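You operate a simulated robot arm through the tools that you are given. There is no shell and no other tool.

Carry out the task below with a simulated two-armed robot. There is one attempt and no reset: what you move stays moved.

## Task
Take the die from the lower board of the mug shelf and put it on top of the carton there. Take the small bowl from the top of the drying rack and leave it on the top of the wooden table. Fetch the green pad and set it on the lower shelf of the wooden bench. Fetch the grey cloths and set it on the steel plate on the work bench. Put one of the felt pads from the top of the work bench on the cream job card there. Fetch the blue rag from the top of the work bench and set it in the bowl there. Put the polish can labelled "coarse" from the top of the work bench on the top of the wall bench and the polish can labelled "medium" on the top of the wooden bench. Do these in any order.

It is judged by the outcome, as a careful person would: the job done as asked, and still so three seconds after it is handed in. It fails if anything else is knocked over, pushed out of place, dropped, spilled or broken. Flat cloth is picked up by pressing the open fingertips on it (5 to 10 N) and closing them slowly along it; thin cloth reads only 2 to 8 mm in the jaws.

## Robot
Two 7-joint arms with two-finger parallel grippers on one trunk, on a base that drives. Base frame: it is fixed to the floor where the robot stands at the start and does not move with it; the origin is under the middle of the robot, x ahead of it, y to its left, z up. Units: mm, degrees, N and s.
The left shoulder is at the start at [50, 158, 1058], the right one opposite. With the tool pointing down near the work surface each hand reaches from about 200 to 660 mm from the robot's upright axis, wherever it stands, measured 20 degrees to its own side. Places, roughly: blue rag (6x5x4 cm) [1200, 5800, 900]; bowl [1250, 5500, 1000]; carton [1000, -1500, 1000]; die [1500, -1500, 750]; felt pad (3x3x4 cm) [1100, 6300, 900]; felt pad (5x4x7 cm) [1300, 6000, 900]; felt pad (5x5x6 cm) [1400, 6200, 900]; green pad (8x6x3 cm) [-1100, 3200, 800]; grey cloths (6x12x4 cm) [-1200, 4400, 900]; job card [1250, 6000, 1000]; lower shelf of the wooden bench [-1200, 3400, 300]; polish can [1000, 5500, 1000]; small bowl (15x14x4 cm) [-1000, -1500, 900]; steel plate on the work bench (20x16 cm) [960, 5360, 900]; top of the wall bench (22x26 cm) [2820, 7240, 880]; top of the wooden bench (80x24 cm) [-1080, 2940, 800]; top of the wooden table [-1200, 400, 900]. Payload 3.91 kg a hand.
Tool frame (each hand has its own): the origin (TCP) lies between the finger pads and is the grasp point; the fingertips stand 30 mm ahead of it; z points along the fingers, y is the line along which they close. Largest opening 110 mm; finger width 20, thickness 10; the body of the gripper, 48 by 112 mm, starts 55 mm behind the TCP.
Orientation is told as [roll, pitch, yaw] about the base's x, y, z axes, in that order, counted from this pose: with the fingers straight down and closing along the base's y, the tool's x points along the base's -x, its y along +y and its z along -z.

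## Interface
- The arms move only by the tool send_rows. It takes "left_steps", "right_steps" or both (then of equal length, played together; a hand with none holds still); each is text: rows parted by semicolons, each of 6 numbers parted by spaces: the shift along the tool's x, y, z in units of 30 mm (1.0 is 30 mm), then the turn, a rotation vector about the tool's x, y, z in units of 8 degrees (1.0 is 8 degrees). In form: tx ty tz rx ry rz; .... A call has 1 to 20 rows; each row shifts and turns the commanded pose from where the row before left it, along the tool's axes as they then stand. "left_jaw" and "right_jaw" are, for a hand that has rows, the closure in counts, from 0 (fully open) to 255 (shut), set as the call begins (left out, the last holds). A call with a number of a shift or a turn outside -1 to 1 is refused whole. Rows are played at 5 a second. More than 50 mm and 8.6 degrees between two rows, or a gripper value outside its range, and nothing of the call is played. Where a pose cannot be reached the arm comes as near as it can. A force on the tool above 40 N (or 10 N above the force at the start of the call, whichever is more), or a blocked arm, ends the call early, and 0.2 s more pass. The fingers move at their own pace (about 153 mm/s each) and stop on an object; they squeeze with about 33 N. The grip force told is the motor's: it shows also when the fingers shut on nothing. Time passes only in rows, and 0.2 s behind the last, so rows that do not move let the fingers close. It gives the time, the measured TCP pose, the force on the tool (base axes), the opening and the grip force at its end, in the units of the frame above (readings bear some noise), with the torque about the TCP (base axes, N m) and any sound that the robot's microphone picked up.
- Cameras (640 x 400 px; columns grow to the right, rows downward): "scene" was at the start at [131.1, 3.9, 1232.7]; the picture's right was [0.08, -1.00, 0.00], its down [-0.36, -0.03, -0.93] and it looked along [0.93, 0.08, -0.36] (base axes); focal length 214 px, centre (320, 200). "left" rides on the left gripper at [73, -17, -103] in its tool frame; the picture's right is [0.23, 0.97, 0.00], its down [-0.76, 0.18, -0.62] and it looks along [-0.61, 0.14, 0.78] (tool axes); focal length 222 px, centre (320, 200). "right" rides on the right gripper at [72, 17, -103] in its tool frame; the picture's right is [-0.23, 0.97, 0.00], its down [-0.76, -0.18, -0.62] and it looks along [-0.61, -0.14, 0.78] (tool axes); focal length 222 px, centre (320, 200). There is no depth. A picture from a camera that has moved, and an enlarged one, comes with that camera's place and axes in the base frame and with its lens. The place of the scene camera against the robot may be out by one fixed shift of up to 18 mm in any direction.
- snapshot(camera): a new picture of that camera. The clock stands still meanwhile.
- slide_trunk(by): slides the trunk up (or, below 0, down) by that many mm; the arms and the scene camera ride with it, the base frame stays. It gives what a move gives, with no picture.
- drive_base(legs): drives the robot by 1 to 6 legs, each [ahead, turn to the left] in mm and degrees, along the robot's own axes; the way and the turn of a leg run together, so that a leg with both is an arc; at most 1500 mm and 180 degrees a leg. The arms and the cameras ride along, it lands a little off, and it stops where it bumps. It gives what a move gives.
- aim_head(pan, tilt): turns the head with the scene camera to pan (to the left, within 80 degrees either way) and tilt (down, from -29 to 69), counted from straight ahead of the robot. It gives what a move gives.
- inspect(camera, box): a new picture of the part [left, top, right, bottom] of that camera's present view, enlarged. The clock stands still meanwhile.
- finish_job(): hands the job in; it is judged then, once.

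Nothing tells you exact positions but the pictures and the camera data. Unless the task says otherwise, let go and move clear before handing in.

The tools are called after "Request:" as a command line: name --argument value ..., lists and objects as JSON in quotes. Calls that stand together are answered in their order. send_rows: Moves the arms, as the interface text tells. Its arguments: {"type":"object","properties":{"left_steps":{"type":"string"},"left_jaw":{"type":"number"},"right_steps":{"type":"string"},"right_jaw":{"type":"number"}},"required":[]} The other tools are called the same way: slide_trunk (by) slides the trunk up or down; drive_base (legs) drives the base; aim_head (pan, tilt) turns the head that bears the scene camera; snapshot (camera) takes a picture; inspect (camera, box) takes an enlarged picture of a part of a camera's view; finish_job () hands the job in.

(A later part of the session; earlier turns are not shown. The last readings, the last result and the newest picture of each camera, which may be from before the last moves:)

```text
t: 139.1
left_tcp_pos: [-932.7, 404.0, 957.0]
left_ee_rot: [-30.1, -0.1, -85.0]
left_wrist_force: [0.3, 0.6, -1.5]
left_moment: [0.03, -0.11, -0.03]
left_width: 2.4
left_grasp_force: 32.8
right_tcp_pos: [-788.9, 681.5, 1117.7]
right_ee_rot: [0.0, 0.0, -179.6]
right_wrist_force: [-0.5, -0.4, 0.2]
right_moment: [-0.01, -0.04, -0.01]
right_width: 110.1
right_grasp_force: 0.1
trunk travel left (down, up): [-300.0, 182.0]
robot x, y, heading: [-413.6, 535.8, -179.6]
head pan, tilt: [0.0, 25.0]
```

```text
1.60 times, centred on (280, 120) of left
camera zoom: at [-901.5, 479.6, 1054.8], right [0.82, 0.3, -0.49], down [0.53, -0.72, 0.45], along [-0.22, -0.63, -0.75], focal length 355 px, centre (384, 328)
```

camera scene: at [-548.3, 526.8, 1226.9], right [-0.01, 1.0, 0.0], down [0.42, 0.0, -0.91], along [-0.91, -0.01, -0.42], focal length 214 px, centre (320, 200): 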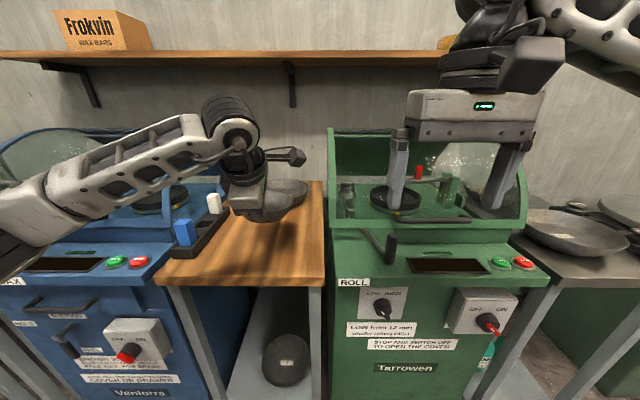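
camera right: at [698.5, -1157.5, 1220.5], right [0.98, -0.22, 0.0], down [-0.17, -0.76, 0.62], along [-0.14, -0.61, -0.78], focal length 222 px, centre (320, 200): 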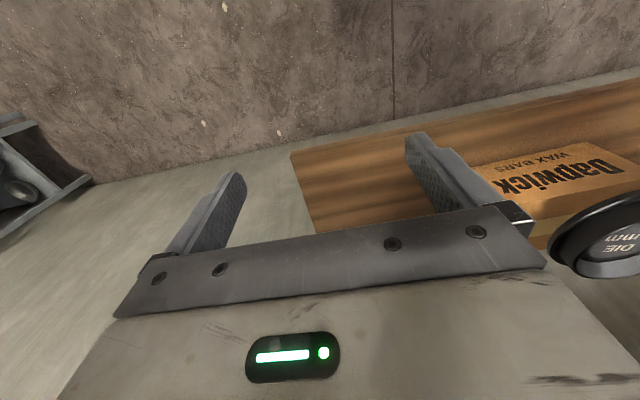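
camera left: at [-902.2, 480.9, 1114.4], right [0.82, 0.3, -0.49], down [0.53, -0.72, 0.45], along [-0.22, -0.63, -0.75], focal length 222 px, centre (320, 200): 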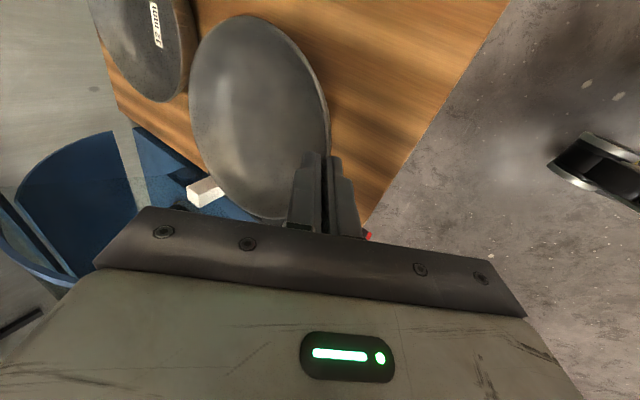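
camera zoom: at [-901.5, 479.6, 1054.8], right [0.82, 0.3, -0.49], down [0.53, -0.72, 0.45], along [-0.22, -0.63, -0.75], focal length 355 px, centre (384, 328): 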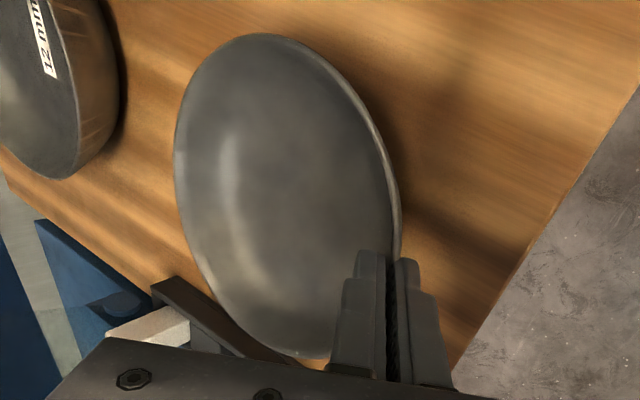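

Request:
send_rows --left_steps "0 0.1 0.173 0 0 0; 0 0.1 0.173 0 0 0; 0 0.1 0.173 0 0 0; 0 0 0 0 0 0"

Request:
inspect --camera "scene" --box '[200, 150, 344, 270]'

```text
t: 140.1
left_tcp_pos: [-934.6, 405.2, 938.1]
left_ee_rot: [-30.2, 0.0, -85.0]
left_wrist_force: [0.0, 0.0, -0.7]
left_moment: [0.02, -0.09, -0.02]
left_width: 2.2
left_grasp_force: 32.7
right_tcp_pos: [-789.8, 680.0, 1117.2]
right_ee_rot: [0.0, 0.0, -179.7]
right_wrist_force: [0.1, 0.1, 0.0]
right_moment: [-0.02, 0.0, -0.01]
right_width: 109.8
right_grasp_force: 0.0
trunk travel left (down, up): [-300.0, 182.0]
robot x, y, heading: [-413.6, 532.7, -179.7]
head pan, tilt: [0.0, 25.0]
```

```text
3.33 times, centred on (272, 210) of scene
camera zoom: at [-548.4, 526.8, 1226.9], right [-0.01, 1.0, 0.0], down [0.42, 0.0, -0.91], along [-0.91, -0.01, -0.42], focal length 715 px, centre (480, 167)
```

zoom: 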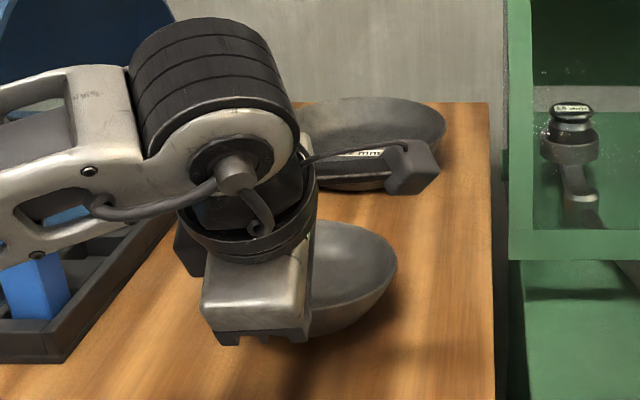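

Request:
send_rows --left_steps "0 0.085 0.145 0 0 0; 0 0.085 0.145 0 0 0; 0 0.085 0.145 0 0 0; 0 0 0 0 0 0"

Request:
send_rows --left_steps "0 0.05 0.087 0 0 0; 0 0.05 0.087 0 0 0; 0 0.05 0.087 0 0 0; 0 0 0 0 0 0"

Request:
inspect --camera "scene" --box '[200, 150, 344, 270]'

```text
t: 141.1
left_tcp_pos: [-933.7, 404.5, 924.4]
left_ee_rot: [-30.1, -0.1, -84.9]
left_wrist_force: [0.5, -0.2, 1.1]
left_moment: [0.08, 0.08, 0.0]
left_width: 1.8
left_grasp_force: 33.1
right_tcp_pos: [-789.6, 681.3, 1116.9]
right_ee_rot: [0.0, -0.1, -179.7]
right_wrist_force: [-0.7, 0.4, 0.4]
right_moment: [-0.02, 0.0, 0.0]
right_width: 110.0
right_grasp_force: 0.1
trunk travel left (down, up): [-300.0, 182.0]
robot x, y, heading: [-414.2, 532.3, -179.7]
head pan, tilt: [0.0, 25.0]
```

```text
t: 142.1
left_tcp_pos: [-932.2, 405.5, 916.9]
left_ee_rot: [-30.4, 0.0, -84.9]
left_wrist_force: [8.5, 1.1, 20.9]
left_moment: [0.35, 0.44, -0.13]
left_width: 2.7
left_grasp_force: 32.9
right_tcp_pos: [-787.6, 680.9, 1118.5]
right_ee_rot: [0.0, 0.0, -179.6]
right_wrist_force: [0.2, -0.4, -0.2]
right_moment: [0.0, -0.03, 0.0]
right_width: 109.9
right_grasp_force: 0.0
trunk travel left (down, up): [-300.0, 182.0]
robot x, y, heading: [-417.3, 530.2, -179.6]
head pan, tilt: [0.0, 25.0]
```

```text
3.33 times, centred on (272, 210) of scene
camera zoom: at [-545.7, 527.2, 1227.5], right [-0.01, 1.0, 0.0], down [0.42, 0.0, -0.91], along [-0.91, -0.01, -0.42], focal length 715 px, centre (480, 167)
```

zoom: 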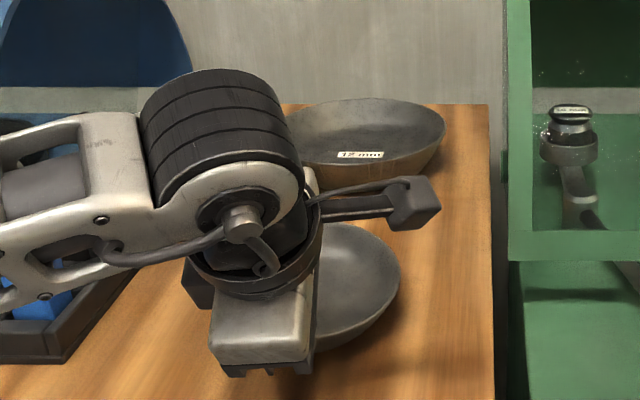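

I overpressed slightly; I ease up a few millimetres, then open gently.

Request:
send_rows --left_steps "0 -0.06 -0.1 0 0 0; 0 -0.05 -0.087 0 0 0; 0 0 0 0 0 0"

Request:
inspect --camera "left" --box '[80, 0, 480, 240]'

```text
t: 142.9
left_tcp_pos: [-934.5, 405.2, 920.5]
left_ee_rot: [-30.1, -0.2, -84.9]
left_wrist_force: [-2.0, -0.3, 5.6]
left_moment: [0.19, 0.38, 0.04]
left_width: 2.5
left_grasp_force: 33.1
right_tcp_pos: [-788.3, 680.7, 1118.3]
right_ee_rot: [-0.1, -0.1, -179.6]
right_wrist_force: [0.1, -0.4, 0.5]
right_moment: [0.02, -0.02, -0.03]
right_width: 110.0
right_grasp_force: 0.0
trunk travel left (down, up): [-300.0, 182.0]
robot x, y, heading: [-413.9, 531.8, -179.6]
head pan, tilt: [0.0, 25.0]
```

```text
1.60 times, centred on (280, 120) of left
camera zoom: at [-903.2, 481.6, 1018.1], right [0.82, 0.3, -0.49], down [0.53, -0.71, 0.45], along [-0.21, -0.63, -0.75], focal length 355 px, centre (384, 328)
```

zoom: 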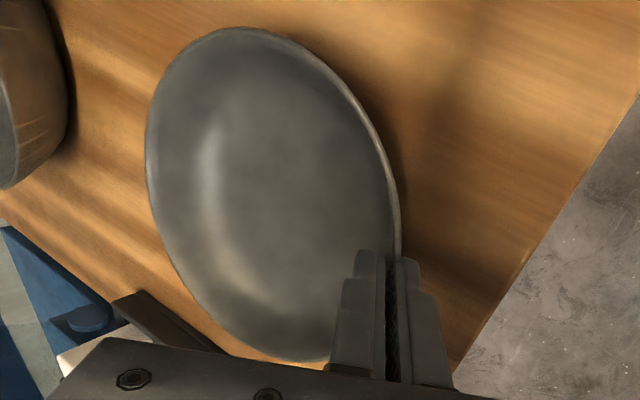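

Request:
send_rows --left_steps "0 -0.03 -0.05 0 0 0; 0 0 0 0 0 0"

Request:
send_rows --left_steps "0 0 0 0 0 0; 0 0 0 0 0 0" --left_jaw 215

Request:
inspect --camera "left" --box '[80, 0, 480, 240]'

```text
t: 143.5
left_tcp_pos: [-932.6, 405.1, 923.8]
left_ee_rot: [-30.2, -0.2, -84.9]
left_wrist_force: [-1.8, -0.3, 2.2]
left_moment: [0.08, 0.2, 0.06]
left_width: 2.6
left_grasp_force: 32.9
right_tcp_pos: [-789.3, 680.2, 1116.8]
right_ee_rot: [0.0, -0.1, -179.6]
right_wrist_force: [1.1, 0.8, -0.9]
right_moment: [0.01, 0.0, 0.02]
right_width: 109.9
right_grasp_force: 0.0
trunk travel left (down, up): [-300.0, 182.0]
robot x, y, heading: [-413.7, 534.4, -179.6]
head pan, tilt: [0.0, 25.0]
```

```text
t: 144.1
left_tcp_pos: [-933.6, 406.8, 922.4]
left_ee_rot: [-30.1, 0.0, -84.9]
left_wrist_force: [-0.2, 0.0, 0.7]
left_moment: [0.0, -0.01, 0.03]
left_width: 17.5
left_grasp_force: 0.1
right_tcp_pos: [-789.4, 681.4, 1118.1]
right_ee_rot: [0.1, -0.1, -179.5]
right_wrist_force: [0.2, -0.9, 0.4]
right_moment: [0.01, 0.0, -0.04]
right_width: 109.8
right_grasp_force: 0.1
trunk travel left (down, up): [-300.0, 182.0]
robot x, y, heading: [-418.0, 529.2, -179.4]
head pan, tilt: [0.0, 25.0]
```

```text
1.60 times, centred on (280, 120) of left
camera zoom: at [-902.2, 481.8, 1020.7], right [0.82, 0.3, -0.49], down [0.53, -0.72, 0.45], along [-0.22, -0.63, -0.75], focal length 355 px, centre (384, 328)
```

zoom: 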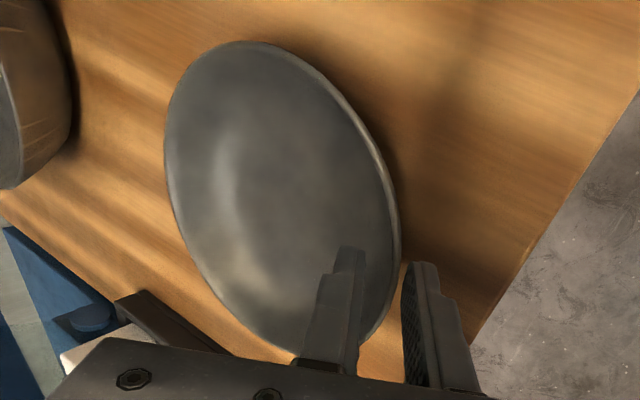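

Request:
send_rows --left_steps "0 0 -0.4 0 0 0; 0 0 -0.6 0 0 0; 0 0 -1 0 0 0; 0 0 -1 0 0 0; 0 0 -1 0 0 0; 0 0 -1 0 0 0; 0 0 -1 0 0 0"

Request:
snapshot --camera "scene"

```text
t: 145.7
left_tcp_pos: [-842.7, 413.5, 1079.5]
left_ee_rot: [-30.1, -0.1, -85.0]
left_wrist_force: [0.6, -0.2, 0.5]
left_moment: [0.02, 0.01, -0.02]
left_width: 17.1
left_grasp_force: 0.0
right_tcp_pos: [-789.9, 680.7, 1117.6]
right_ee_rot: [0.0, 0.0, -179.6]
right_wrist_force: [-0.3, -0.1, -0.7]
right_moment: [-0.02, -0.01, -0.02]
right_width: 110.2
right_grasp_force: 0.1
trunk travel left (down, up): [-300.0, 182.0]
robot x, y, heading: [-415.6, 532.4, -179.6]
head pan, tilt: [0.0, 25.0]
```

```text
taken
camera scene: at [-548.1, 526.9, 1226.9], right [-0.01, 1.0, 0.0], down [0.42, 0.0, -0.91], along [-0.91, -0.01, -0.42], focal length 214 px, centre (320, 200)
```

scene: 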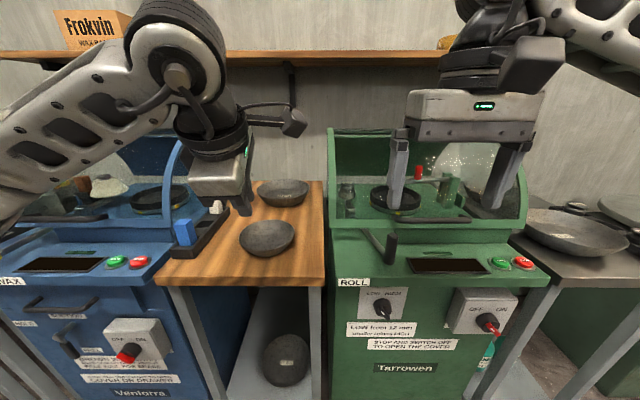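

The small bowl is on the wooden table. Next, the green pad at the wooden bench near (-1100, 3000). I back off, turn and look along the way.

Request:
drive_base --legs '[[-260, 0], [0, -90]]'

Request:
send_rows --left_steps "0 0 0 -1 0 0; 0 0 0 -1 0 0; 0 0 0 -1 0 0; 0 0 0 -0.75 0 0" --left_jaw 0

Request:
aim_head --pan 20 --tilt 20

Request:
snapshot --camera "scene"

```text
t: 151.4
left_tcp_pos: [-271.3, 960.5, 1079.0]
left_ee_rot: [-30.1, -0.1, -174.7]
left_wrist_force: [-0.6, -1.2, 0.9]
left_moment: [0.03, 0.04, 0.0]
left_width: 17.5
left_grasp_force: 0.1
right_tcp_pos: [-2.9, 906.9, 1117.3]
right_ee_rot: [0.1, 0.0, 90.7]
right_wrist_force: [-0.4, -0.1, 0.0]
right_moment: [0.01, 0.0, 0.0]
right_width: 110.1
right_grasp_force: 0.0
trunk travel left (down, up): [-300.0, 182.0]
robot x, y, heading: [-152.2, 534.0, 90.8]
head pan, tilt: [0.0, 25.0]
```

```text
t: 152.4
left_tcp_pos: [-270.7, 959.6, 1079.6]
left_ee_rot: [0.0, -0.1, -174.7]
left_wrist_force: [0.2, 0.1, -0.3]
left_moment: [0.01, 0.03, -0.04]
left_width: 109.8
left_grasp_force: 0.1
right_tcp_pos: [-2.8, 908.0, 1117.9]
right_ee_rot: [0.1, -0.1, 90.7]
right_wrist_force: [0.0, 0.3, -0.3]
right_moment: [0.01, 0.0, 0.02]
right_width: 109.9
right_grasp_force: 0.1
trunk travel left (down, up): [-300.0, 182.0]
robot x, y, heading: [-146.7, 533.4, 90.8]
head pan, tilt: [0.0, 25.0]
```

```text
t: 153.2
left_tcp_pos: [-270.8, 958.9, 1078.7]
left_ee_rot: [-0.2, -0.1, -174.7]
left_wrist_force: [1.6, 1.1, 0.0]
left_moment: [-0.02, 0.02, 0.0]
left_width: 109.9
left_grasp_force: 0.0
right_tcp_pos: [-5.0, 907.3, 1117.6]
right_ee_rot: [0.1, -0.1, 90.7]
right_wrist_force: [-0.4, -1.1, 0.5]
right_moment: [0.01, 0.01, -0.03]
right_width: 110.1
right_grasp_force: 0.0
trunk travel left (down, up): [-300.0, 182.0]
robot x, y, heading: [-151.7, 532.8, 90.7]
head pan, tilt: [20.0, 20.0]
```

```text
taken
camera scene: at [-185.9, 655.9, 1235.0], right [0.94, 0.35, 0.0], down [0.12, -0.32, -0.94], along [-0.33, 0.88, -0.34], focal length 214 px, centre (320, 200)
```

scene: 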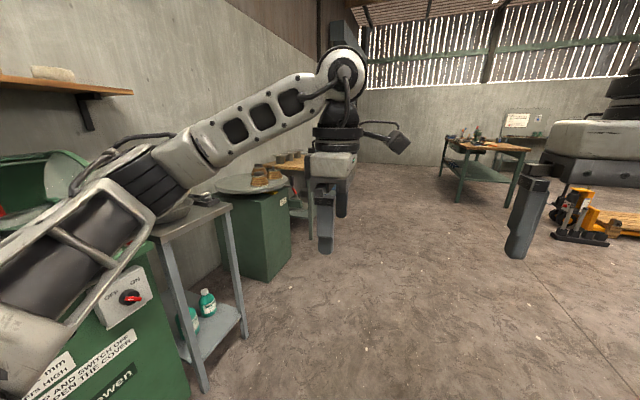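

Request:
drive_base --legs '[[0, -4], [1000, 0], [800, 0], [0, 93.3]]'

Request:
aim_head --pan 0 --tilt 20

Request:
snapshot --camera "scene"

```text
t: 166.8
left_tcp_pos: [-473.9, 2195.4, 1079.7]
left_ee_rot: [-0.1, -0.1, -82.6]
left_wrist_force: [-0.7, 0.0, -0.4]
left_moment: [0.02, 0.02, 0.01]
left_width: 110.2
left_grasp_force: 0.0
right_tcp_pos: [-430.9, 2464.4, 1117.9]
right_ee_rot: [0.1, -0.1, -177.2]
right_wrist_force: [0.9, 0.1, -0.4]
right_moment: [0.02, 0.03, 0.0]
right_width: 110.0
right_grasp_force: 0.0
trunk travel left (down, up): [-300.0, 182.0]
robot x, y, heading: [-48.2, 2329.3, -177.3]
head pan, tilt: [20.0, 20.0]
```

```text
t: 167.6
left_tcp_pos: [-472.9, 2195.1, 1080.7]
left_ee_rot: [-0.1, 0.0, -82.5]
left_wrist_force: [-0.6, -0.2, 0.2]
left_moment: [0.01, 0.02, 0.0]
left_width: 110.1
left_grasp_force: 0.1
right_tcp_pos: [-431.0, 2464.1, 1117.2]
right_ee_rot: [0.0, -0.1, -177.1]
right_wrist_force: [0.1, 0.8, 0.0]
right_moment: [0.01, 0.01, -0.02]
right_width: 109.6
right_grasp_force: 0.1
trunk travel left (down, up): [-300.0, 182.0]
robot x, y, heading: [-50.9, 2331.7, -177.4]
head pan, tilt: [0.0, 20.0]
```

```text
taken
camera scene: at [-185.6, 2319.8, 1235.0], right [-0.05, 1.0, 0.0], down [0.34, 0.02, -0.94], along [-0.94, -0.05, -0.34], focal length 214 px, centre (320, 200)
```

scene: 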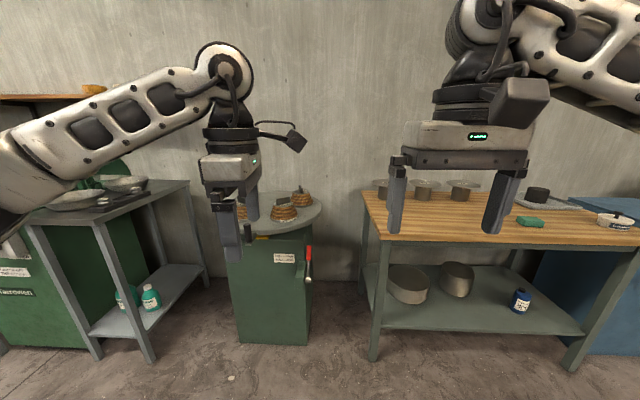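

Request:
inspect --camera "scene" --box '[350, 170, 640, 350]'

```text
2.21 times, centred on (495, 260) of scene
camera zoom: at [-185.6, 2319.8, 1235.0], right [-0.05, 1.0, 0.0], down [0.34, 0.02, -0.94], along [-0.94, -0.05, -0.34], focal length 473 px, centre (-66, 68)
```

zoom: 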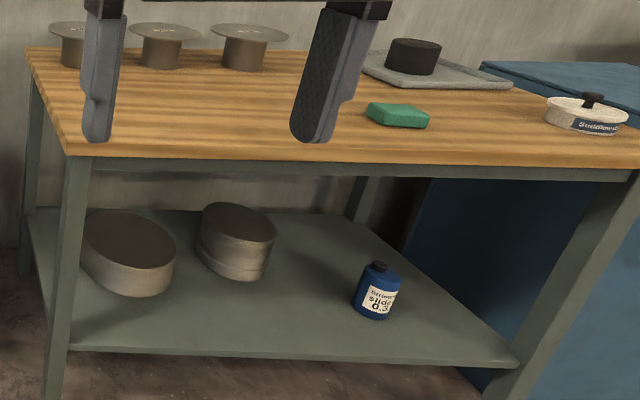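

The wooden bench holds the green pad at about (-1036, 3161), with a lower shelf near z 385 that has two containers and a bottle. I drive in front of it so the right arm can reach the pad.

Request:
drive_base --legs '[[0, -56.8], [780, 0], [0, 54.2]]'

Request:
aim_head --pan -15 --tilt 35

Request:
snapshot --camera "scene"

Request:
snapshot --camera "right"

```text
t: 177.0
left_tcp_pos: [-955.6, 2844.7, 1079.8]
left_ee_rot: [0.0, -0.2, -82.6]
left_wrist_force: [0.8, -0.1, -0.2]
left_moment: [-0.01, 0.0, 0.04]
left_width: 110.0
left_grasp_force: 0.0
right_tcp_pos: [-914.3, 3114.8, 1117.2]
right_ee_rot: [0.0, -0.1, -177.1]
right_wrist_force: [-0.2, 0.8, 0.1]
right_moment: [-0.01, 0.0, -0.02]
right_width: 109.9
right_grasp_force: 0.0
trunk travel left (down, up): [-300.0, 182.0]
robot x, y, heading: [-530.7, 2976.6, -177.5]
head pan, tilt: [0.0, 20.0]
```

```text
t: 177.8
left_tcp_pos: [-956.6, 2844.8, 1079.4]
left_ee_rot: [-0.3, -0.1, -82.6]
left_wrist_force: [-0.1, -0.6, -0.4]
left_moment: [0.03, -0.02, -0.01]
left_width: 110.3
left_grasp_force: 0.1
right_tcp_pos: [-914.8, 3113.9, 1117.3]
right_ee_rot: [0.0, 0.0, -177.3]
right_wrist_force: [-1.8, 0.0, 0.1]
right_moment: [0.0, -0.02, -0.02]
right_width: 109.9
right_grasp_force: 0.1
trunk travel left (down, up): [-300.0, 182.0]
robot x, y, heading: [-534.7, 2977.7, -177.0]
head pan, tilt: [-15.0, 35.0]
```

```text
taken
camera scene: at [-661.5, 2993.8, 1211.2], right [0.21, 0.98, 0.0], down [0.56, -0.12, -0.82], along [-0.8, 0.17, -0.57], focal length 214 px, centre (320, 200)
```

scene: 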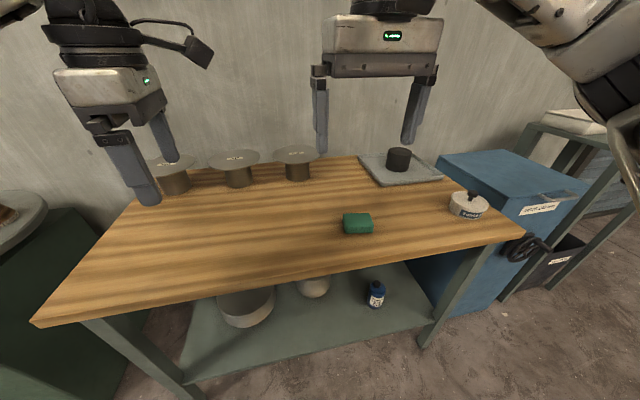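

```text
taken
camera right: at [-840.7, 3101.1, 1221.0], right [-0.18, -0.98, 0.0], down [-0.77, 0.14, 0.62], along [-0.61, 0.11, -0.78], focal length 222 px, centre (320, 200)
```

right: 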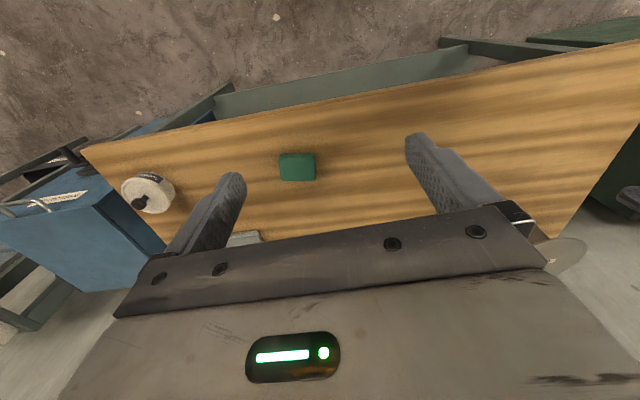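

Request:
inspect --camera "right" --box '[250, 130, 350, 200]'

Request:
inspect --camera "scene" --box '[320, 190, 400, 250]'

Request:
inspect --camera "scene" --box '[180, 250, 460, 400]'

```text
5.71 times, centred on (300, 165) of right
camera zoom: at [-840.7, 3101.1, 1221.0], right [-0.18, -0.98, 0.0], down [-0.77, 0.14, 0.62], along [-0.61, 0.11, -0.78], focal length 1269 px, centre (434, 400)
```

zoom: 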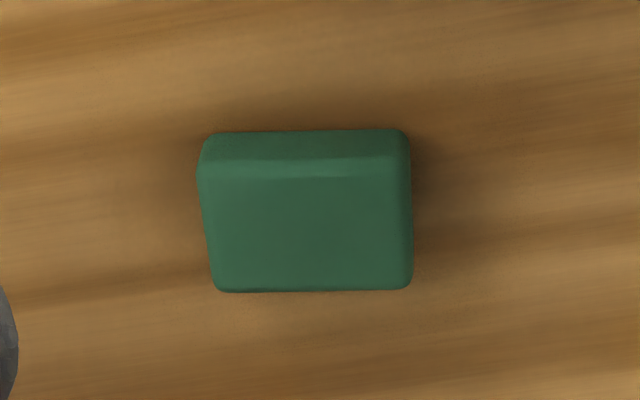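

```text
6.67 times, centred on (360, 220) of scene
camera zoom: at [-661.5, 2993.8, 1211.2], right [0.21, 0.98, 0.0], down [0.56, -0.12, -0.82], along [-0.8, 0.17, -0.57], focal length 1430 px, centre (53, 67)
```

zoom: 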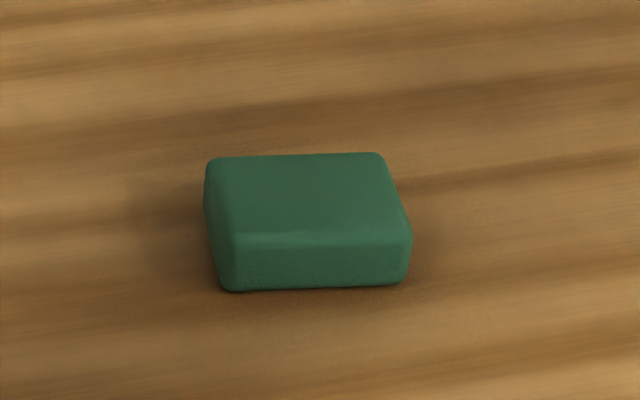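

```text
2.29 times, centred on (320, 325) of scene
camera zoom: at [-661.5, 2993.8, 1211.2], right [0.21, 0.98, 0.0], down [0.56, -0.12, -0.82], along [-0.8, 0.17, -0.57], focal length 490 px, centre (320, -86)
```

zoom: 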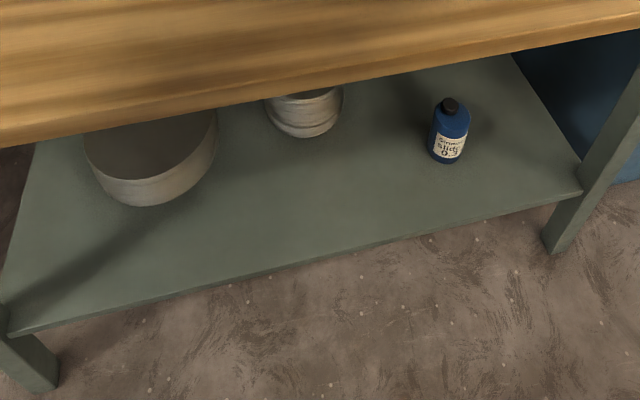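

The pad is at about (-1062, 3187) on the bench top (z about 803), and the lower shelf lies near z 264 with its front edge at x about -996. I retract the left hand and bring the right hand to a 45° tilted pre-grasp over the pad so the pad stays flat later.

Request:
send_rows --left_steps "-0.118 0.91 0 0 0 0; -0.118 0.91 0 0 0 0; -0.118 0.91 0 0 0 0; -0.118 0.91 0 0 0 0; -0.118 0.91 0 0 0 0; -0.118 0.91 0 0 0 0; 0 0 0 0 0 0; 0 0 0 0 0 0; 0 0 0 0 0 0; 0 0 0 0 0 0; 0 0 0 0 0 0; 0 0 0 0 0 0; 0 0 0 0 0 0; 0 0 0 0 0 0; 0 0 0 0 0 0; 0 0 0 0 0 0" --right_steps "-0.331 -0.266 0.942 0 0 0; -0.331 -0.266 0.942 0 0 0; -0.331 -0.266 0.942 0 0 0; -0.331 -0.266 0.942 0 0 0; -0.331 -0.266 0.942 0 0 0; -0.331 -0.266 0.942 0 0 0; -0.331 -0.266 0.942 0 0 0; -0.331 -0.266 0.942 0 0 0; 0 0 0 0 0 0.85; 0 0 0 0 0 0.85; 0 0 0 0 -0.94 0; 0 0 0 0 -0.94 0; 0 0 0 0 -0.94 0; 0 0 0 0 -0.94 0; 0 0 0 0 -0.94 0; 0 0 0 0 -0.94 0" --right_jaw 0

Request:
snapshot --camera "right"

Request:
snapshot --camera "scene"

```text
t: 181.2
left_tcp_pos: [-790.2, 2845.6, 1079.3]
left_ee_rot: [-0.2, -0.1, -82.6]
left_wrist_force: [-0.2, 0.9, 0.5]
left_moment: [0.02, 0.0, 0.01]
left_width: 109.8
left_grasp_force: 0.0
right_tcp_pos: [-997.5, 3175.2, 891.2]
right_ee_rot: [0.0, -45.3, 169.2]
right_wrist_force: [-0.6, 0.0, -0.1]
right_moment: [0.01, 0.0, 0.01]
right_width: 110.1
right_grasp_force: 0.0
trunk travel left (down, up): [-300.0, 182.0]
robot x, y, heading: [-537.9, 2981.4, -177.1]
head pan, tilt: [-15.0, 35.0]
```

```text
taken
camera right: at [-877.7, 3134.7, 912.4], right [-0.34, -0.93, 0.16], down [-0.06, 0.19, 0.98], along [-0.94, 0.32, -0.12], focal length 222 px, centre (320, 200)
```

right: 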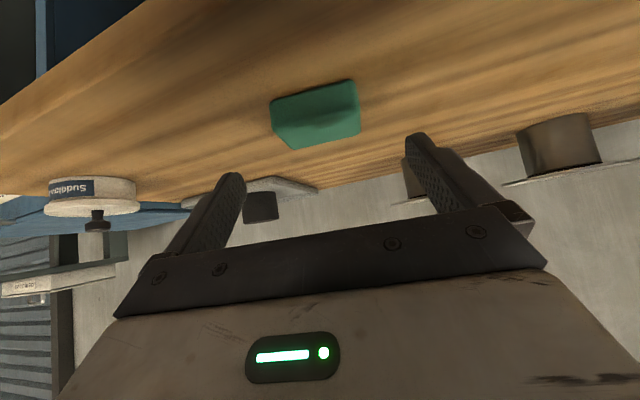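

```text
taken
camera scene: at [-661.4, 2993.9, 1211.2], right [0.21, 0.98, 0.0], down [0.56, -0.12, -0.82], along [-0.8, 0.17, -0.57], focal length 214 px, centre (320, 200)
```

scene: 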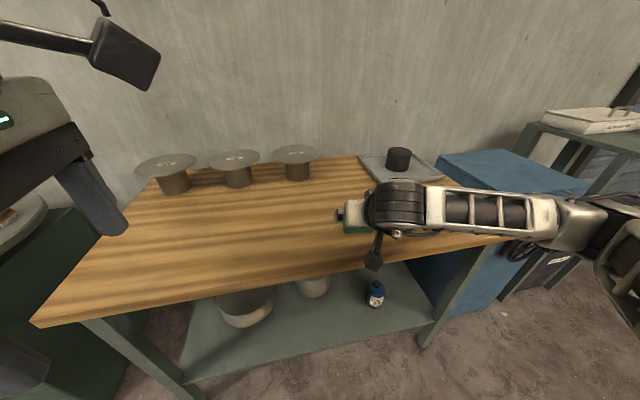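

Request:
send_rows --right_steps "0 0 0.8 0 0 0; 0 0 0.8 0 0 0; 0 0 0.5 0 0 0; 0 0 0 0 0 0"

Request:
snapshot --camera "right"

Request:
inspect --camera "scene" --box '[300, 160, 460, 280]'

```text
t: 182.2
left_tcp_pos: [-790.0, 2845.9, 1080.6]
left_ee_rot: [-0.3, -0.1, -82.7]
left_wrist_force: [0.2, -0.5, 0.9]
left_moment: [-0.03, -0.01, -0.02]
left_width: 110.0
left_grasp_force: 0.0
right_tcp_pos: [-1039.3, 3184.4, 846.1]
right_ee_rot: [0.0, -45.2, 169.2]
right_wrist_force: [-0.4, -0.6, 0.1]
right_moment: [0.01, 0.03, 0.0]
right_width: 110.3
right_grasp_force: 0.1
trunk travel left (down, up): [-300.0, 182.0]
robot x, y, heading: [-533.9, 2980.4, -177.1]
head pan, tilt: [-15.0, 35.0]
```

```text
taken
camera right: at [-921.1, 3144.0, 867.9], right [-0.34, -0.93, 0.16], down [-0.06, 0.19, 0.98], along [-0.94, 0.32, -0.12], focal length 222 px, centre (320, 200)
```

right: 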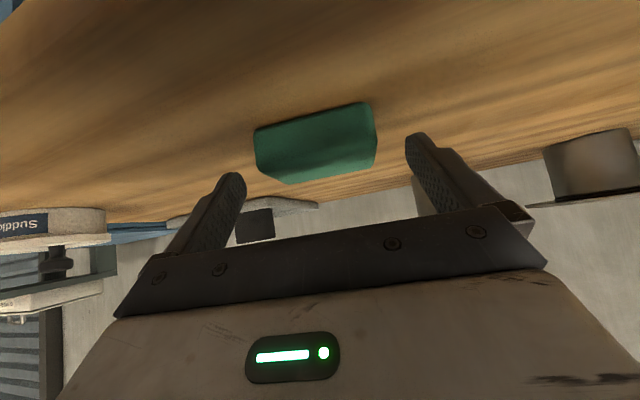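

```text
3.33 times, centred on (380, 220) of scene
camera zoom: at [-661.5, 2993.9, 1211.2], right [0.21, 0.98, 0.0], down [0.56, -0.12, -0.82], along [-0.8, 0.17, -0.57], focal length 715 px, centre (120, 133)
```

zoom: 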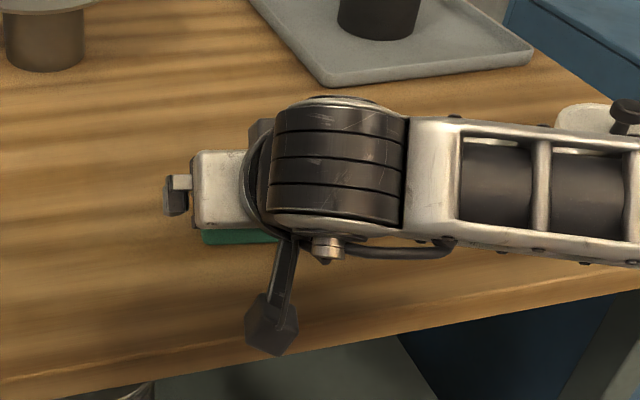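

Request:
send_rows --right_steps "0 -0.15 0.2 0 0 0; 0 0 0.2 0 0 0; 0 0 0.1 0 0 0; 0 0 0 0 0 0"

Request:
snapshot --camera "right"

```text
t: 183.2
left_tcp_pos: [-790.9, 2845.3, 1079.1]
left_ee_rot: [-0.3, -0.1, -82.6]
left_wrist_force: [-0.4, 0.3, -0.3]
left_moment: [0.0, 0.0, -0.01]
left_width: 110.1
left_grasp_force: 0.0
right_tcp_pos: [-1050.7, 3189.1, 837.1]
right_ee_rot: [0.1, -45.2, 169.1]
right_wrist_force: [-0.1, 0.4, 0.1]
right_moment: [-0.04, 0.04, 0.01]
right_width: 109.8
right_grasp_force: 0.1
trunk travel left (down, up): [-300.0, 182.0]
robot x, y, heading: [-534.8, 2977.7, -177.2]
head pan, tilt: [-15.0, 35.0]
```

```text
taken
camera right: at [-930.7, 3149.3, 858.8], right [-0.34, -0.93, 0.16], down [-0.06, 0.19, 0.98], along [-0.94, 0.32, -0.12], focal length 222 px, centre (320, 200)
```

right: 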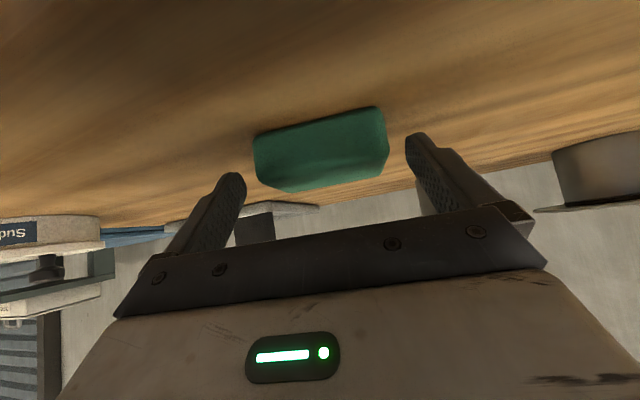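

Request:
send_rows --right_steps "-0.2 0.05 0.2 0 0 0; -0.13 0.05 0.13 0 0 0; 0.05 0 0.05 0 0 0; 0 0 0 0 0 0"

Request:
snapshot --camera "right"

```text
t: 184.2
left_tcp_pos: [-790.1, 2845.9, 1078.9]
left_ee_rot: [-0.3, -0.2, -82.5]
left_wrist_force: [-0.3, 0.0, 0.4]
left_moment: [0.0, -0.02, 0.01]
left_width: 110.1
left_grasp_force: 0.0
right_tcp_pos: [-1064.1, 3189.5, 834.9]
right_ee_rot: [0.1, -45.3, 169.2]
right_wrist_force: [-0.6, -0.4, 0.2]
right_moment: [0.0, 0.03, 0.0]
right_width: 110.0
right_grasp_force: 0.0
trunk travel left (down, up): [-300.0, 182.0]
robot x, y, heading: [-532.1, 2982.5, -177.3]
head pan, tilt: [-15.0, 35.0]
```

```text
taken
camera right: at [-945.2, 3148.7, 856.3], right [-0.34, -0.93, 0.16], down [-0.06, 0.19, 0.98], along [-0.94, 0.32, -0.12], focal length 222 px, centre (320, 200)
```

right: 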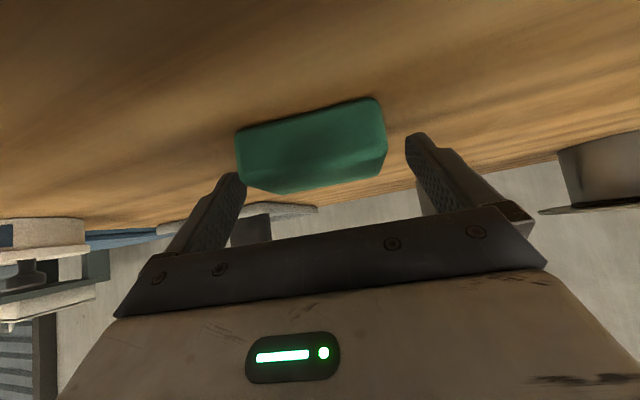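

Request:
send_rows --right_steps "0 0 0 0 0 0; 0 0 0 0 0 0; 0 0 0 0 0 0; 0 0 0 0 0 0" --right_jaw 255

Request:
snapshot --camera "right"

```text
t: 185.2
left_tcp_pos: [-791.1, 2845.9, 1079.5]
left_ee_rot: [-0.1, 0.0, -82.7]
left_wrist_force: [0.5, 0.1, 0.0]
left_moment: [0.01, 0.01, 0.03]
left_width: 109.9
left_grasp_force: 0.1
right_tcp_pos: [-1064.3, 3188.7, 835.4]
right_ee_rot: [0.0, -45.2, 169.3]
right_wrist_force: [0.2, -0.1, -0.4]
right_moment: [0.01, 0.01, 0.05]
right_width: 74.6
right_grasp_force: 32.8
trunk travel left (down, up): [-300.0, 182.0]
robot x, y, heading: [-532.9, 2981.9, -176.8]
head pan, tilt: [-15.0, 35.0]
```

```text
taken
camera right: at [-945.1, 3148.7, 856.3], right [-0.34, -0.93, 0.16], down [-0.06, 0.19, 0.98], along [-0.94, 0.32, -0.12], focal length 222 px, centre (320, 200)
```

right: 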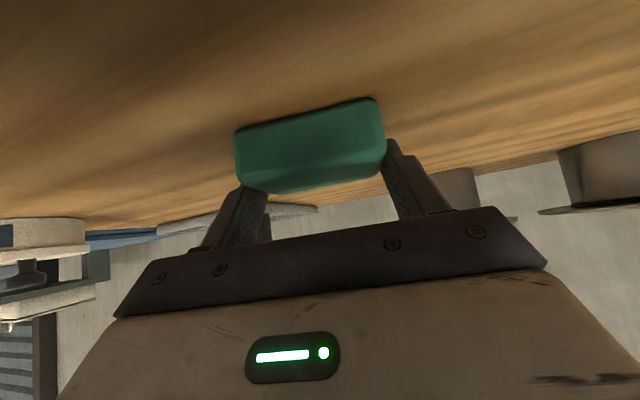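

Pad gripped at 74.6 mm. I lift it and pull back in front of the bench.

Request:
send_rows --right_steps "-0.3 0 -0.3 0 0 0; -0.6 0 -0.6 0 0 0; -0.6 0 -0.6 0 0 0; -0.6 0 -0.6 0 0 0; -0.6 0 -0.6 0 0 0; 0 0 0 0 0 0"

Request:
snapshot --camera "right"

```text
t: 186.6
left_tcp_pos: [-791.0, 2845.5, 1079.3]
left_ee_rot: [0.0, 0.0, -82.6]
left_wrist_force: [0.7, 0.0, 0.2]
left_moment: [-0.02, 0.0, 0.03]
left_width: 110.1
left_grasp_force: 0.0
right_tcp_pos: [-1062.0, 3188.0, 946.2]
right_ee_rot: [0.1, -45.2, 169.2]
right_wrist_force: [-0.6, 0.3, -0.6]
right_moment: [-0.02, -0.01, 0.0]
right_width: 74.7
right_grasp_force: 32.8
trunk travel left (down, up): [-300.0, 182.0]
robot x, y, heading: [-535.1, 2982.3, -177.2]
head pan, tilt: [-15.0, 35.0]
```

```text
taken
camera right: at [-943.5, 3147.5, 968.2], right [-0.34, -0.93, 0.16], down [-0.06, 0.19, 0.98], along [-0.94, 0.32, -0.12], focal length 222 px, centre (320, 200)
```

right: 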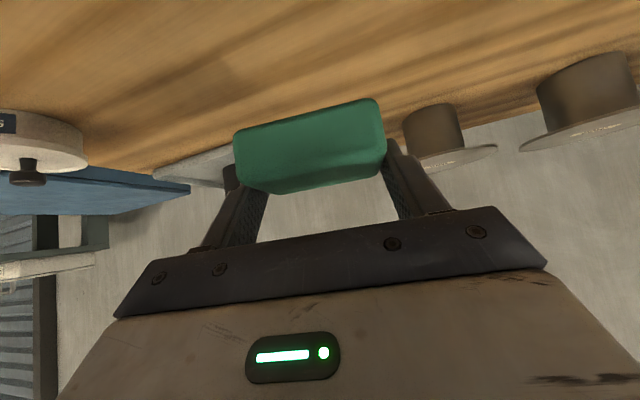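

Request:
drive_base --legs '[[-210, 0]]'

Request:
slide_trunk --by -295

Request:
send_rows --right_steps "0.7 0 0.7 0 0 0; 0.7 0 0.7 0 0 0; 0.7 0 0.7 0 0 0; 0.7 0 0.7 0 0 0; 0.7 0 0.7 0 0 0; 0.7 0 0.7 0 0 0; 0.7 0 0.7 0 0 0; 0.7 0 0.7 0 0 0; 0.7 0 0.7 0 0 0; 0 0 0 0 0 0"

Request:
snapshot --camera "right"

Request:
snapshot --camera "scene"

```text
t: 188.2
left_tcp_pos: [-581.7, 2854.2, 1079.4]
left_ee_rot: [-0.3, -0.1, -82.3]
left_wrist_force: [-0.3, 0.4, 0.1]
left_moment: [0.01, 0.02, 0.02]
left_width: 109.7
left_grasp_force: 0.0
right_tcp_pos: [-854.1, 3197.3, 946.7]
right_ee_rot: [0.1, -45.2, 169.3]
right_wrist_force: [-0.6, -0.4, -1.3]
right_moment: [0.0, -0.01, 0.0]
right_width: 74.4
right_grasp_force: 32.8
trunk travel left (down, up): [-300.0, 182.0]
robot x, y, heading: [-325.1, 2992.6, -177.2]
head pan, tilt: [-15.0, 35.0]
```

```text
t: 191.2
left_tcp_pos: [-580.6, 2855.4, 783.4]
left_ee_rot: [-0.1, -0.1, -82.5]
left_wrist_force: [1.5, 0.7, 0.0]
left_moment: [0.04, 0.0, -0.02]
left_width: 110.1
left_grasp_force: 0.1
right_tcp_pos: [-854.6, 3197.5, 650.1]
right_ee_rot: [0.1, -45.1, 169.3]
right_wrist_force: [1.0, 0.4, -0.8]
right_moment: [-0.01, -0.01, 0.0]
right_width: 74.5
right_grasp_force: 33.2
trunk travel left (down, up): [-5.0, 477.0]
robot x, y, heading: [-323.9, 2989.7, -176.8]
head pan, tilt: [-15.0, 35.0]
```

```text
t: 193.3
left_tcp_pos: [-581.0, 2856.3, 783.9]
left_ee_rot: [-0.1, -0.1, -82.5]
left_wrist_force: [0.0, -0.2, -0.2]
left_moment: [0.0, 0.01, 0.04]
left_width: 110.2
left_grasp_force: 0.0
right_tcp_pos: [-855.0, 3196.7, 385.8]
right_ee_rot: [0.1, -45.1, 169.2]
right_wrist_force: [0.8, -0.2, -0.8]
right_moment: [0.02, -0.03, 0.02]
right_width: 74.3
right_grasp_force: 33.1
trunk travel left (down, up): [-5.0, 477.0]
robot x, y, heading: [-326.0, 2991.5, -177.3]
head pan, tilt: [-15.0, 35.0]
```

```text
taken
camera right: at [-735.9, 3155.8, 406.6], right [-0.34, -0.93, 0.16], down [-0.06, 0.19, 0.98], along [-0.94, 0.32, -0.12], focal length 222 px, centre (320, 200)
```

right: 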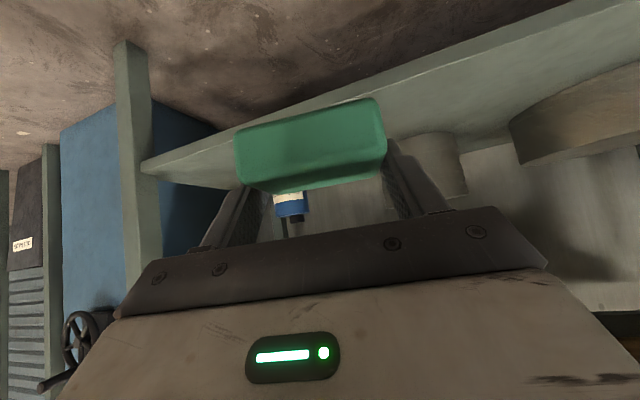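

```text
taken
camera scene: at [-452.3, 3004.0, 916.2], right [0.21, 0.98, 0.0], down [0.56, -0.12, -0.82], along [-0.8, 0.17, -0.57], focal length 214 px, centre (320, 200)
```

scene: 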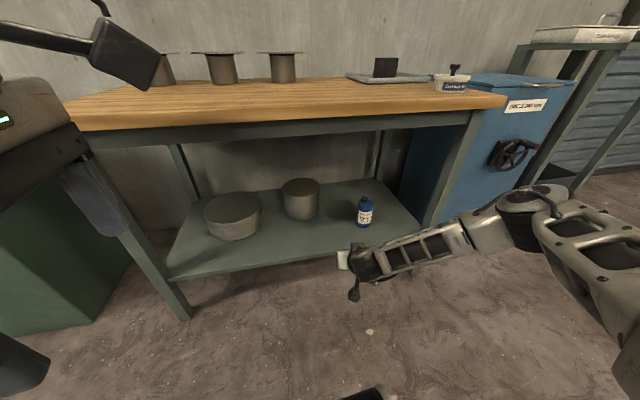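

The view confirms free shelf space left of the bottle. I drive forward in two stages so the pad goes in under the bench top.

Request:
drive_base --legs '[[130, 0]]'

Request:
snapshot --camera "right"

Request:
snapshot --camera "scene"

```text
t: 194.7
left_tcp_pos: [-713.3, 2848.7, 784.6]
left_ee_rot: [-0.1, -0.1, -82.5]
left_wrist_force: [0.2, 0.0, 0.3]
left_moment: [0.01, -0.01, 0.01]
left_width: 110.0
left_grasp_force: 0.1
right_tcp_pos: [-986.0, 3189.3, 383.6]
right_ee_rot: [0.1, -45.1, 169.2]
right_wrist_force: [-0.3, 0.5, -0.2]
right_moment: [0.02, -0.01, -0.01]
right_width: 74.3
right_grasp_force: 33.4
trunk travel left (down, up): [-5.0, 477.0]
robot x, y, heading: [-456.0, 2984.5, -177.0]
head pan, tilt: [-15.0, 35.0]
```

```text
taken
camera right: at [-867.3, 3149.5, 406.6], right [-0.34, -0.93, 0.16], down [-0.06, 0.19, 0.98], along [-0.94, 0.32, -0.12], focal length 222 px, centre (320, 200)
```

right: 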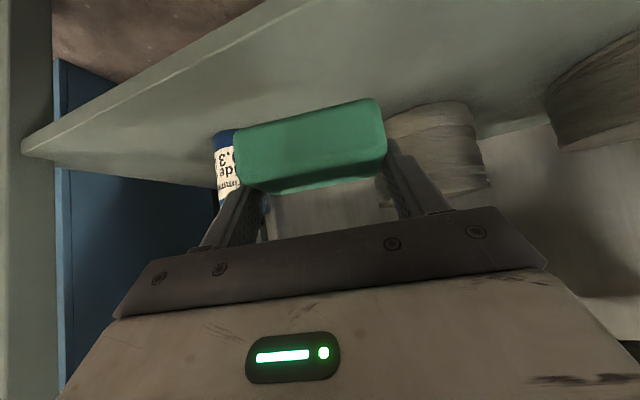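

```text
taken
camera scene: at [-584.2, 2997.4, 916.2], right [0.21, 0.98, 0.0], down [0.56, -0.12, -0.82], along [-0.8, 0.17, -0.57], focal length 214 px, centre (320, 200)
```

scene: 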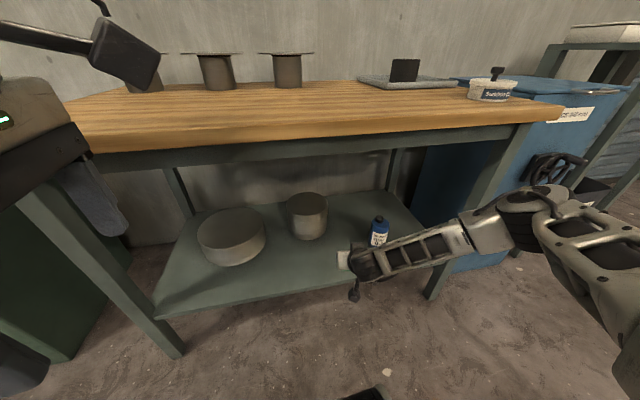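

Request:
drive_base --legs '[[60, 0]]'

Request:
send_rows --right_steps "-0.35 0 0.35 0 0 0; -0.35 0 0.35 0 0 0; 0.45 0 0.45 0 0 0; 0.45 0 0.45 0 0 0; 0 0 0 0 0 0"

Request:
snapshot --camera "right"

Request:
snapshot --camera "scene"

```text
t: 195.6
left_tcp_pos: [-772.0, 2845.5, 784.1]
left_ee_rot: [-0.3, -0.2, -82.4]
left_wrist_force: [0.7, -0.1, 0.2]
left_moment: [0.0, -0.05, 0.0]
left_width: 109.9
left_grasp_force: 0.1
right_tcp_pos: [-1046.6, 3186.7, 385.0]
right_ee_rot: [0.1, -45.2, 169.3]
right_wrist_force: [-1.0, -0.4, -0.3]
right_moment: [0.01, 0.0, -0.01]
right_width: 74.0
right_grasp_force: 33.5
trunk travel left (down, up): [-5.0, 477.0]
robot x, y, heading: [-516.0, 2980.9, -177.0]
head pan, tilt: [-15.0, 35.0]
```

```text
t: 196.8
left_tcp_pos: [-773.3, 2845.9, 784.6]
left_ee_rot: [-0.1, -0.1, -82.4]
left_wrist_force: [0.5, 0.8, 0.6]
left_moment: [-0.01, -0.01, 0.01]
left_width: 109.9
left_grasp_force: 0.1
right_tcp_pos: [-1076.8, 3190.2, 348.1]
right_ee_rot: [0.0, -45.2, 169.3]
right_wrist_force: [-0.2, -0.1, -1.4]
right_moment: [0.01, 0.0, 0.07]
right_width: 74.2
right_grasp_force: 32.6
trunk travel left (down, up): [-5.0, 477.0]
robot x, y, heading: [-518.0, 2978.7, -177.2]
head pan, tilt: [-15.0, 35.0]
```

```text
taken
camera right: at [-957.0, 3151.7, 369.1], right [-0.34, -0.93, 0.16], down [-0.06, 0.19, 0.98], along [-0.94, 0.32, -0.12], focal length 222 px, centre (320, 200)
```

right: 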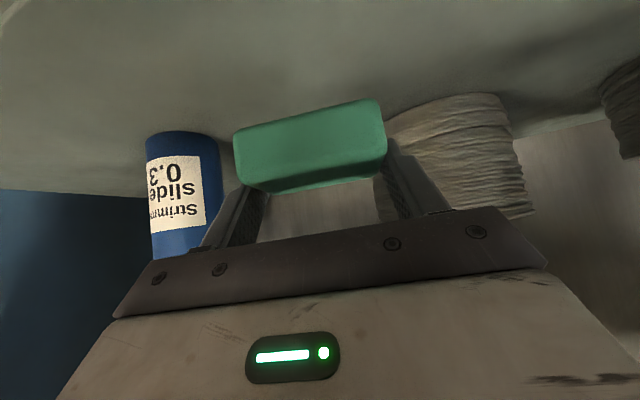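

```text
taken
camera scene: at [-644.1, 2994.3, 916.1], right [0.21, 0.98, 0.0], down [0.56, -0.12, -0.82], along [-0.8, 0.17, -0.57], focal length 214 px, centre (320, 200)
```

scene: 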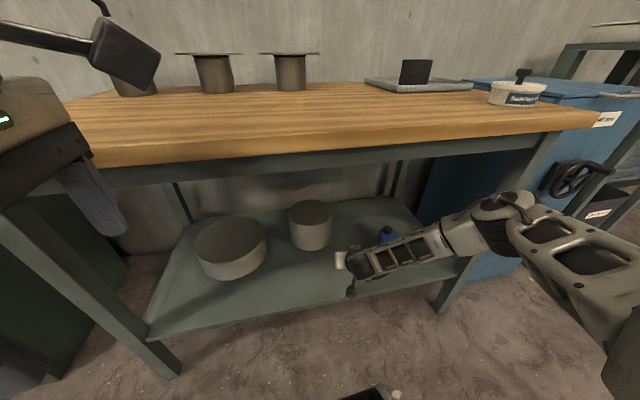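

Request:
send_rows --right_steps "0 0.5 0 0 0 0; 0.45 0 0.45 0 0 0; 0.35 0 0.35 0 0 0; 0 0 0 0 0 0"

Request:
snapshot --camera "right"

```text
t: 197.8
left_tcp_pos: [-772.5, 2846.1, 784.0]
left_ee_rot: [-0.1, 0.0, -82.4]
left_wrist_force: [0.6, 1.1, -1.3]
left_moment: [0.01, 0.02, -0.01]
left_width: 109.9
left_grasp_force: 0.1
right_tcp_pos: [-1079.2, 3175.7, 312.4]
right_ee_rot: [0.1, -45.3, 169.2]
right_wrist_force: [-0.7, -0.2, -0.6]
right_moment: [0.02, -0.02, 0.02]
right_width: 74.1
right_grasp_force: 33.3
trunk travel left (down, up): [-5.0, 477.0]
robot x, y, heading: [-516.4, 2983.9, -176.9]
head pan, tilt: [-15.0, 35.0]
```

```text
taken
camera right: at [-960.2, 3136.2, 333.3], right [-0.34, -0.93, 0.16], down [-0.06, 0.19, 0.98], along [-0.94, 0.32, -0.12], focal length 222 px, centre (320, 200)
```

right: 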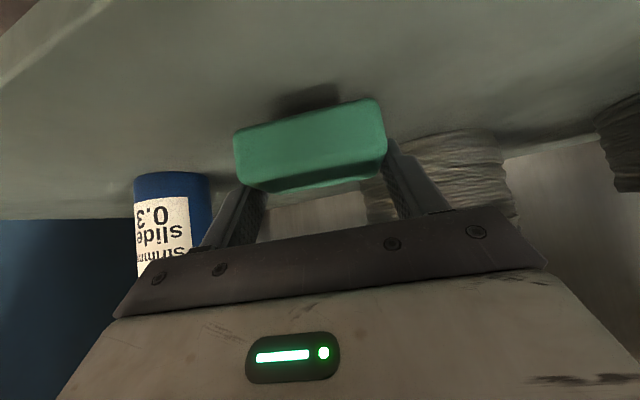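

Request:
send_rows --right_steps "0.095 0 0.095 0 0 0; 0.095 0 0.095 0 0 0; 0.07 0 0.07 0 0 0; 0 0 0 0 0 0"

Request:
snapshot --camera "right"

```text
t: 198.8
left_tcp_pos: [-773.0, 2845.9, 783.7]
left_ee_rot: [-0.1, -0.1, -82.5]
left_wrist_force: [0.5, -1.2, 0.1]
left_moment: [0.02, -0.03, 0.0]
left_width: 110.3
left_grasp_force: 0.1
right_tcp_pos: [-1080.9, 3177.3, 301.2]
right_ee_rot: [0.1, -45.2, 169.3]
right_wrist_force: [-1.0, -0.4, -0.1]
right_moment: [-0.03, 0.04, 0.01]
right_width: 74.2
right_grasp_force: 32.7
trunk travel left (down, up): [-5.0, 477.0]
robot x, y, heading: [-517.2, 2980.2, -177.1]
head pan, tilt: [-15.0, 35.0]
```

```text
taken
camera right: at [-960.5, 3136.5, 322.6], right [-0.34, -0.93, 0.16], down [-0.06, 0.19, 0.98], along [-0.94, 0.32, -0.12], focal length 222 px, centre (320, 200)
```

right: 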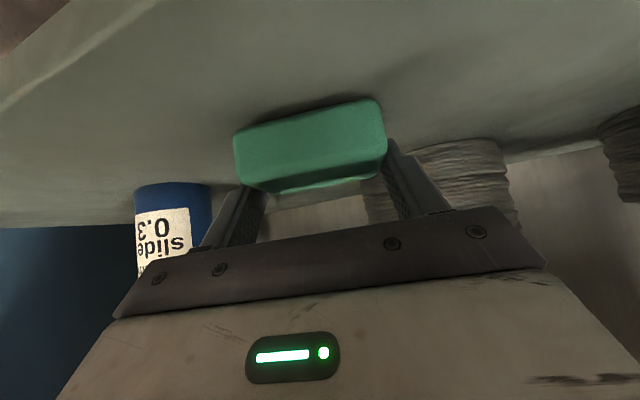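

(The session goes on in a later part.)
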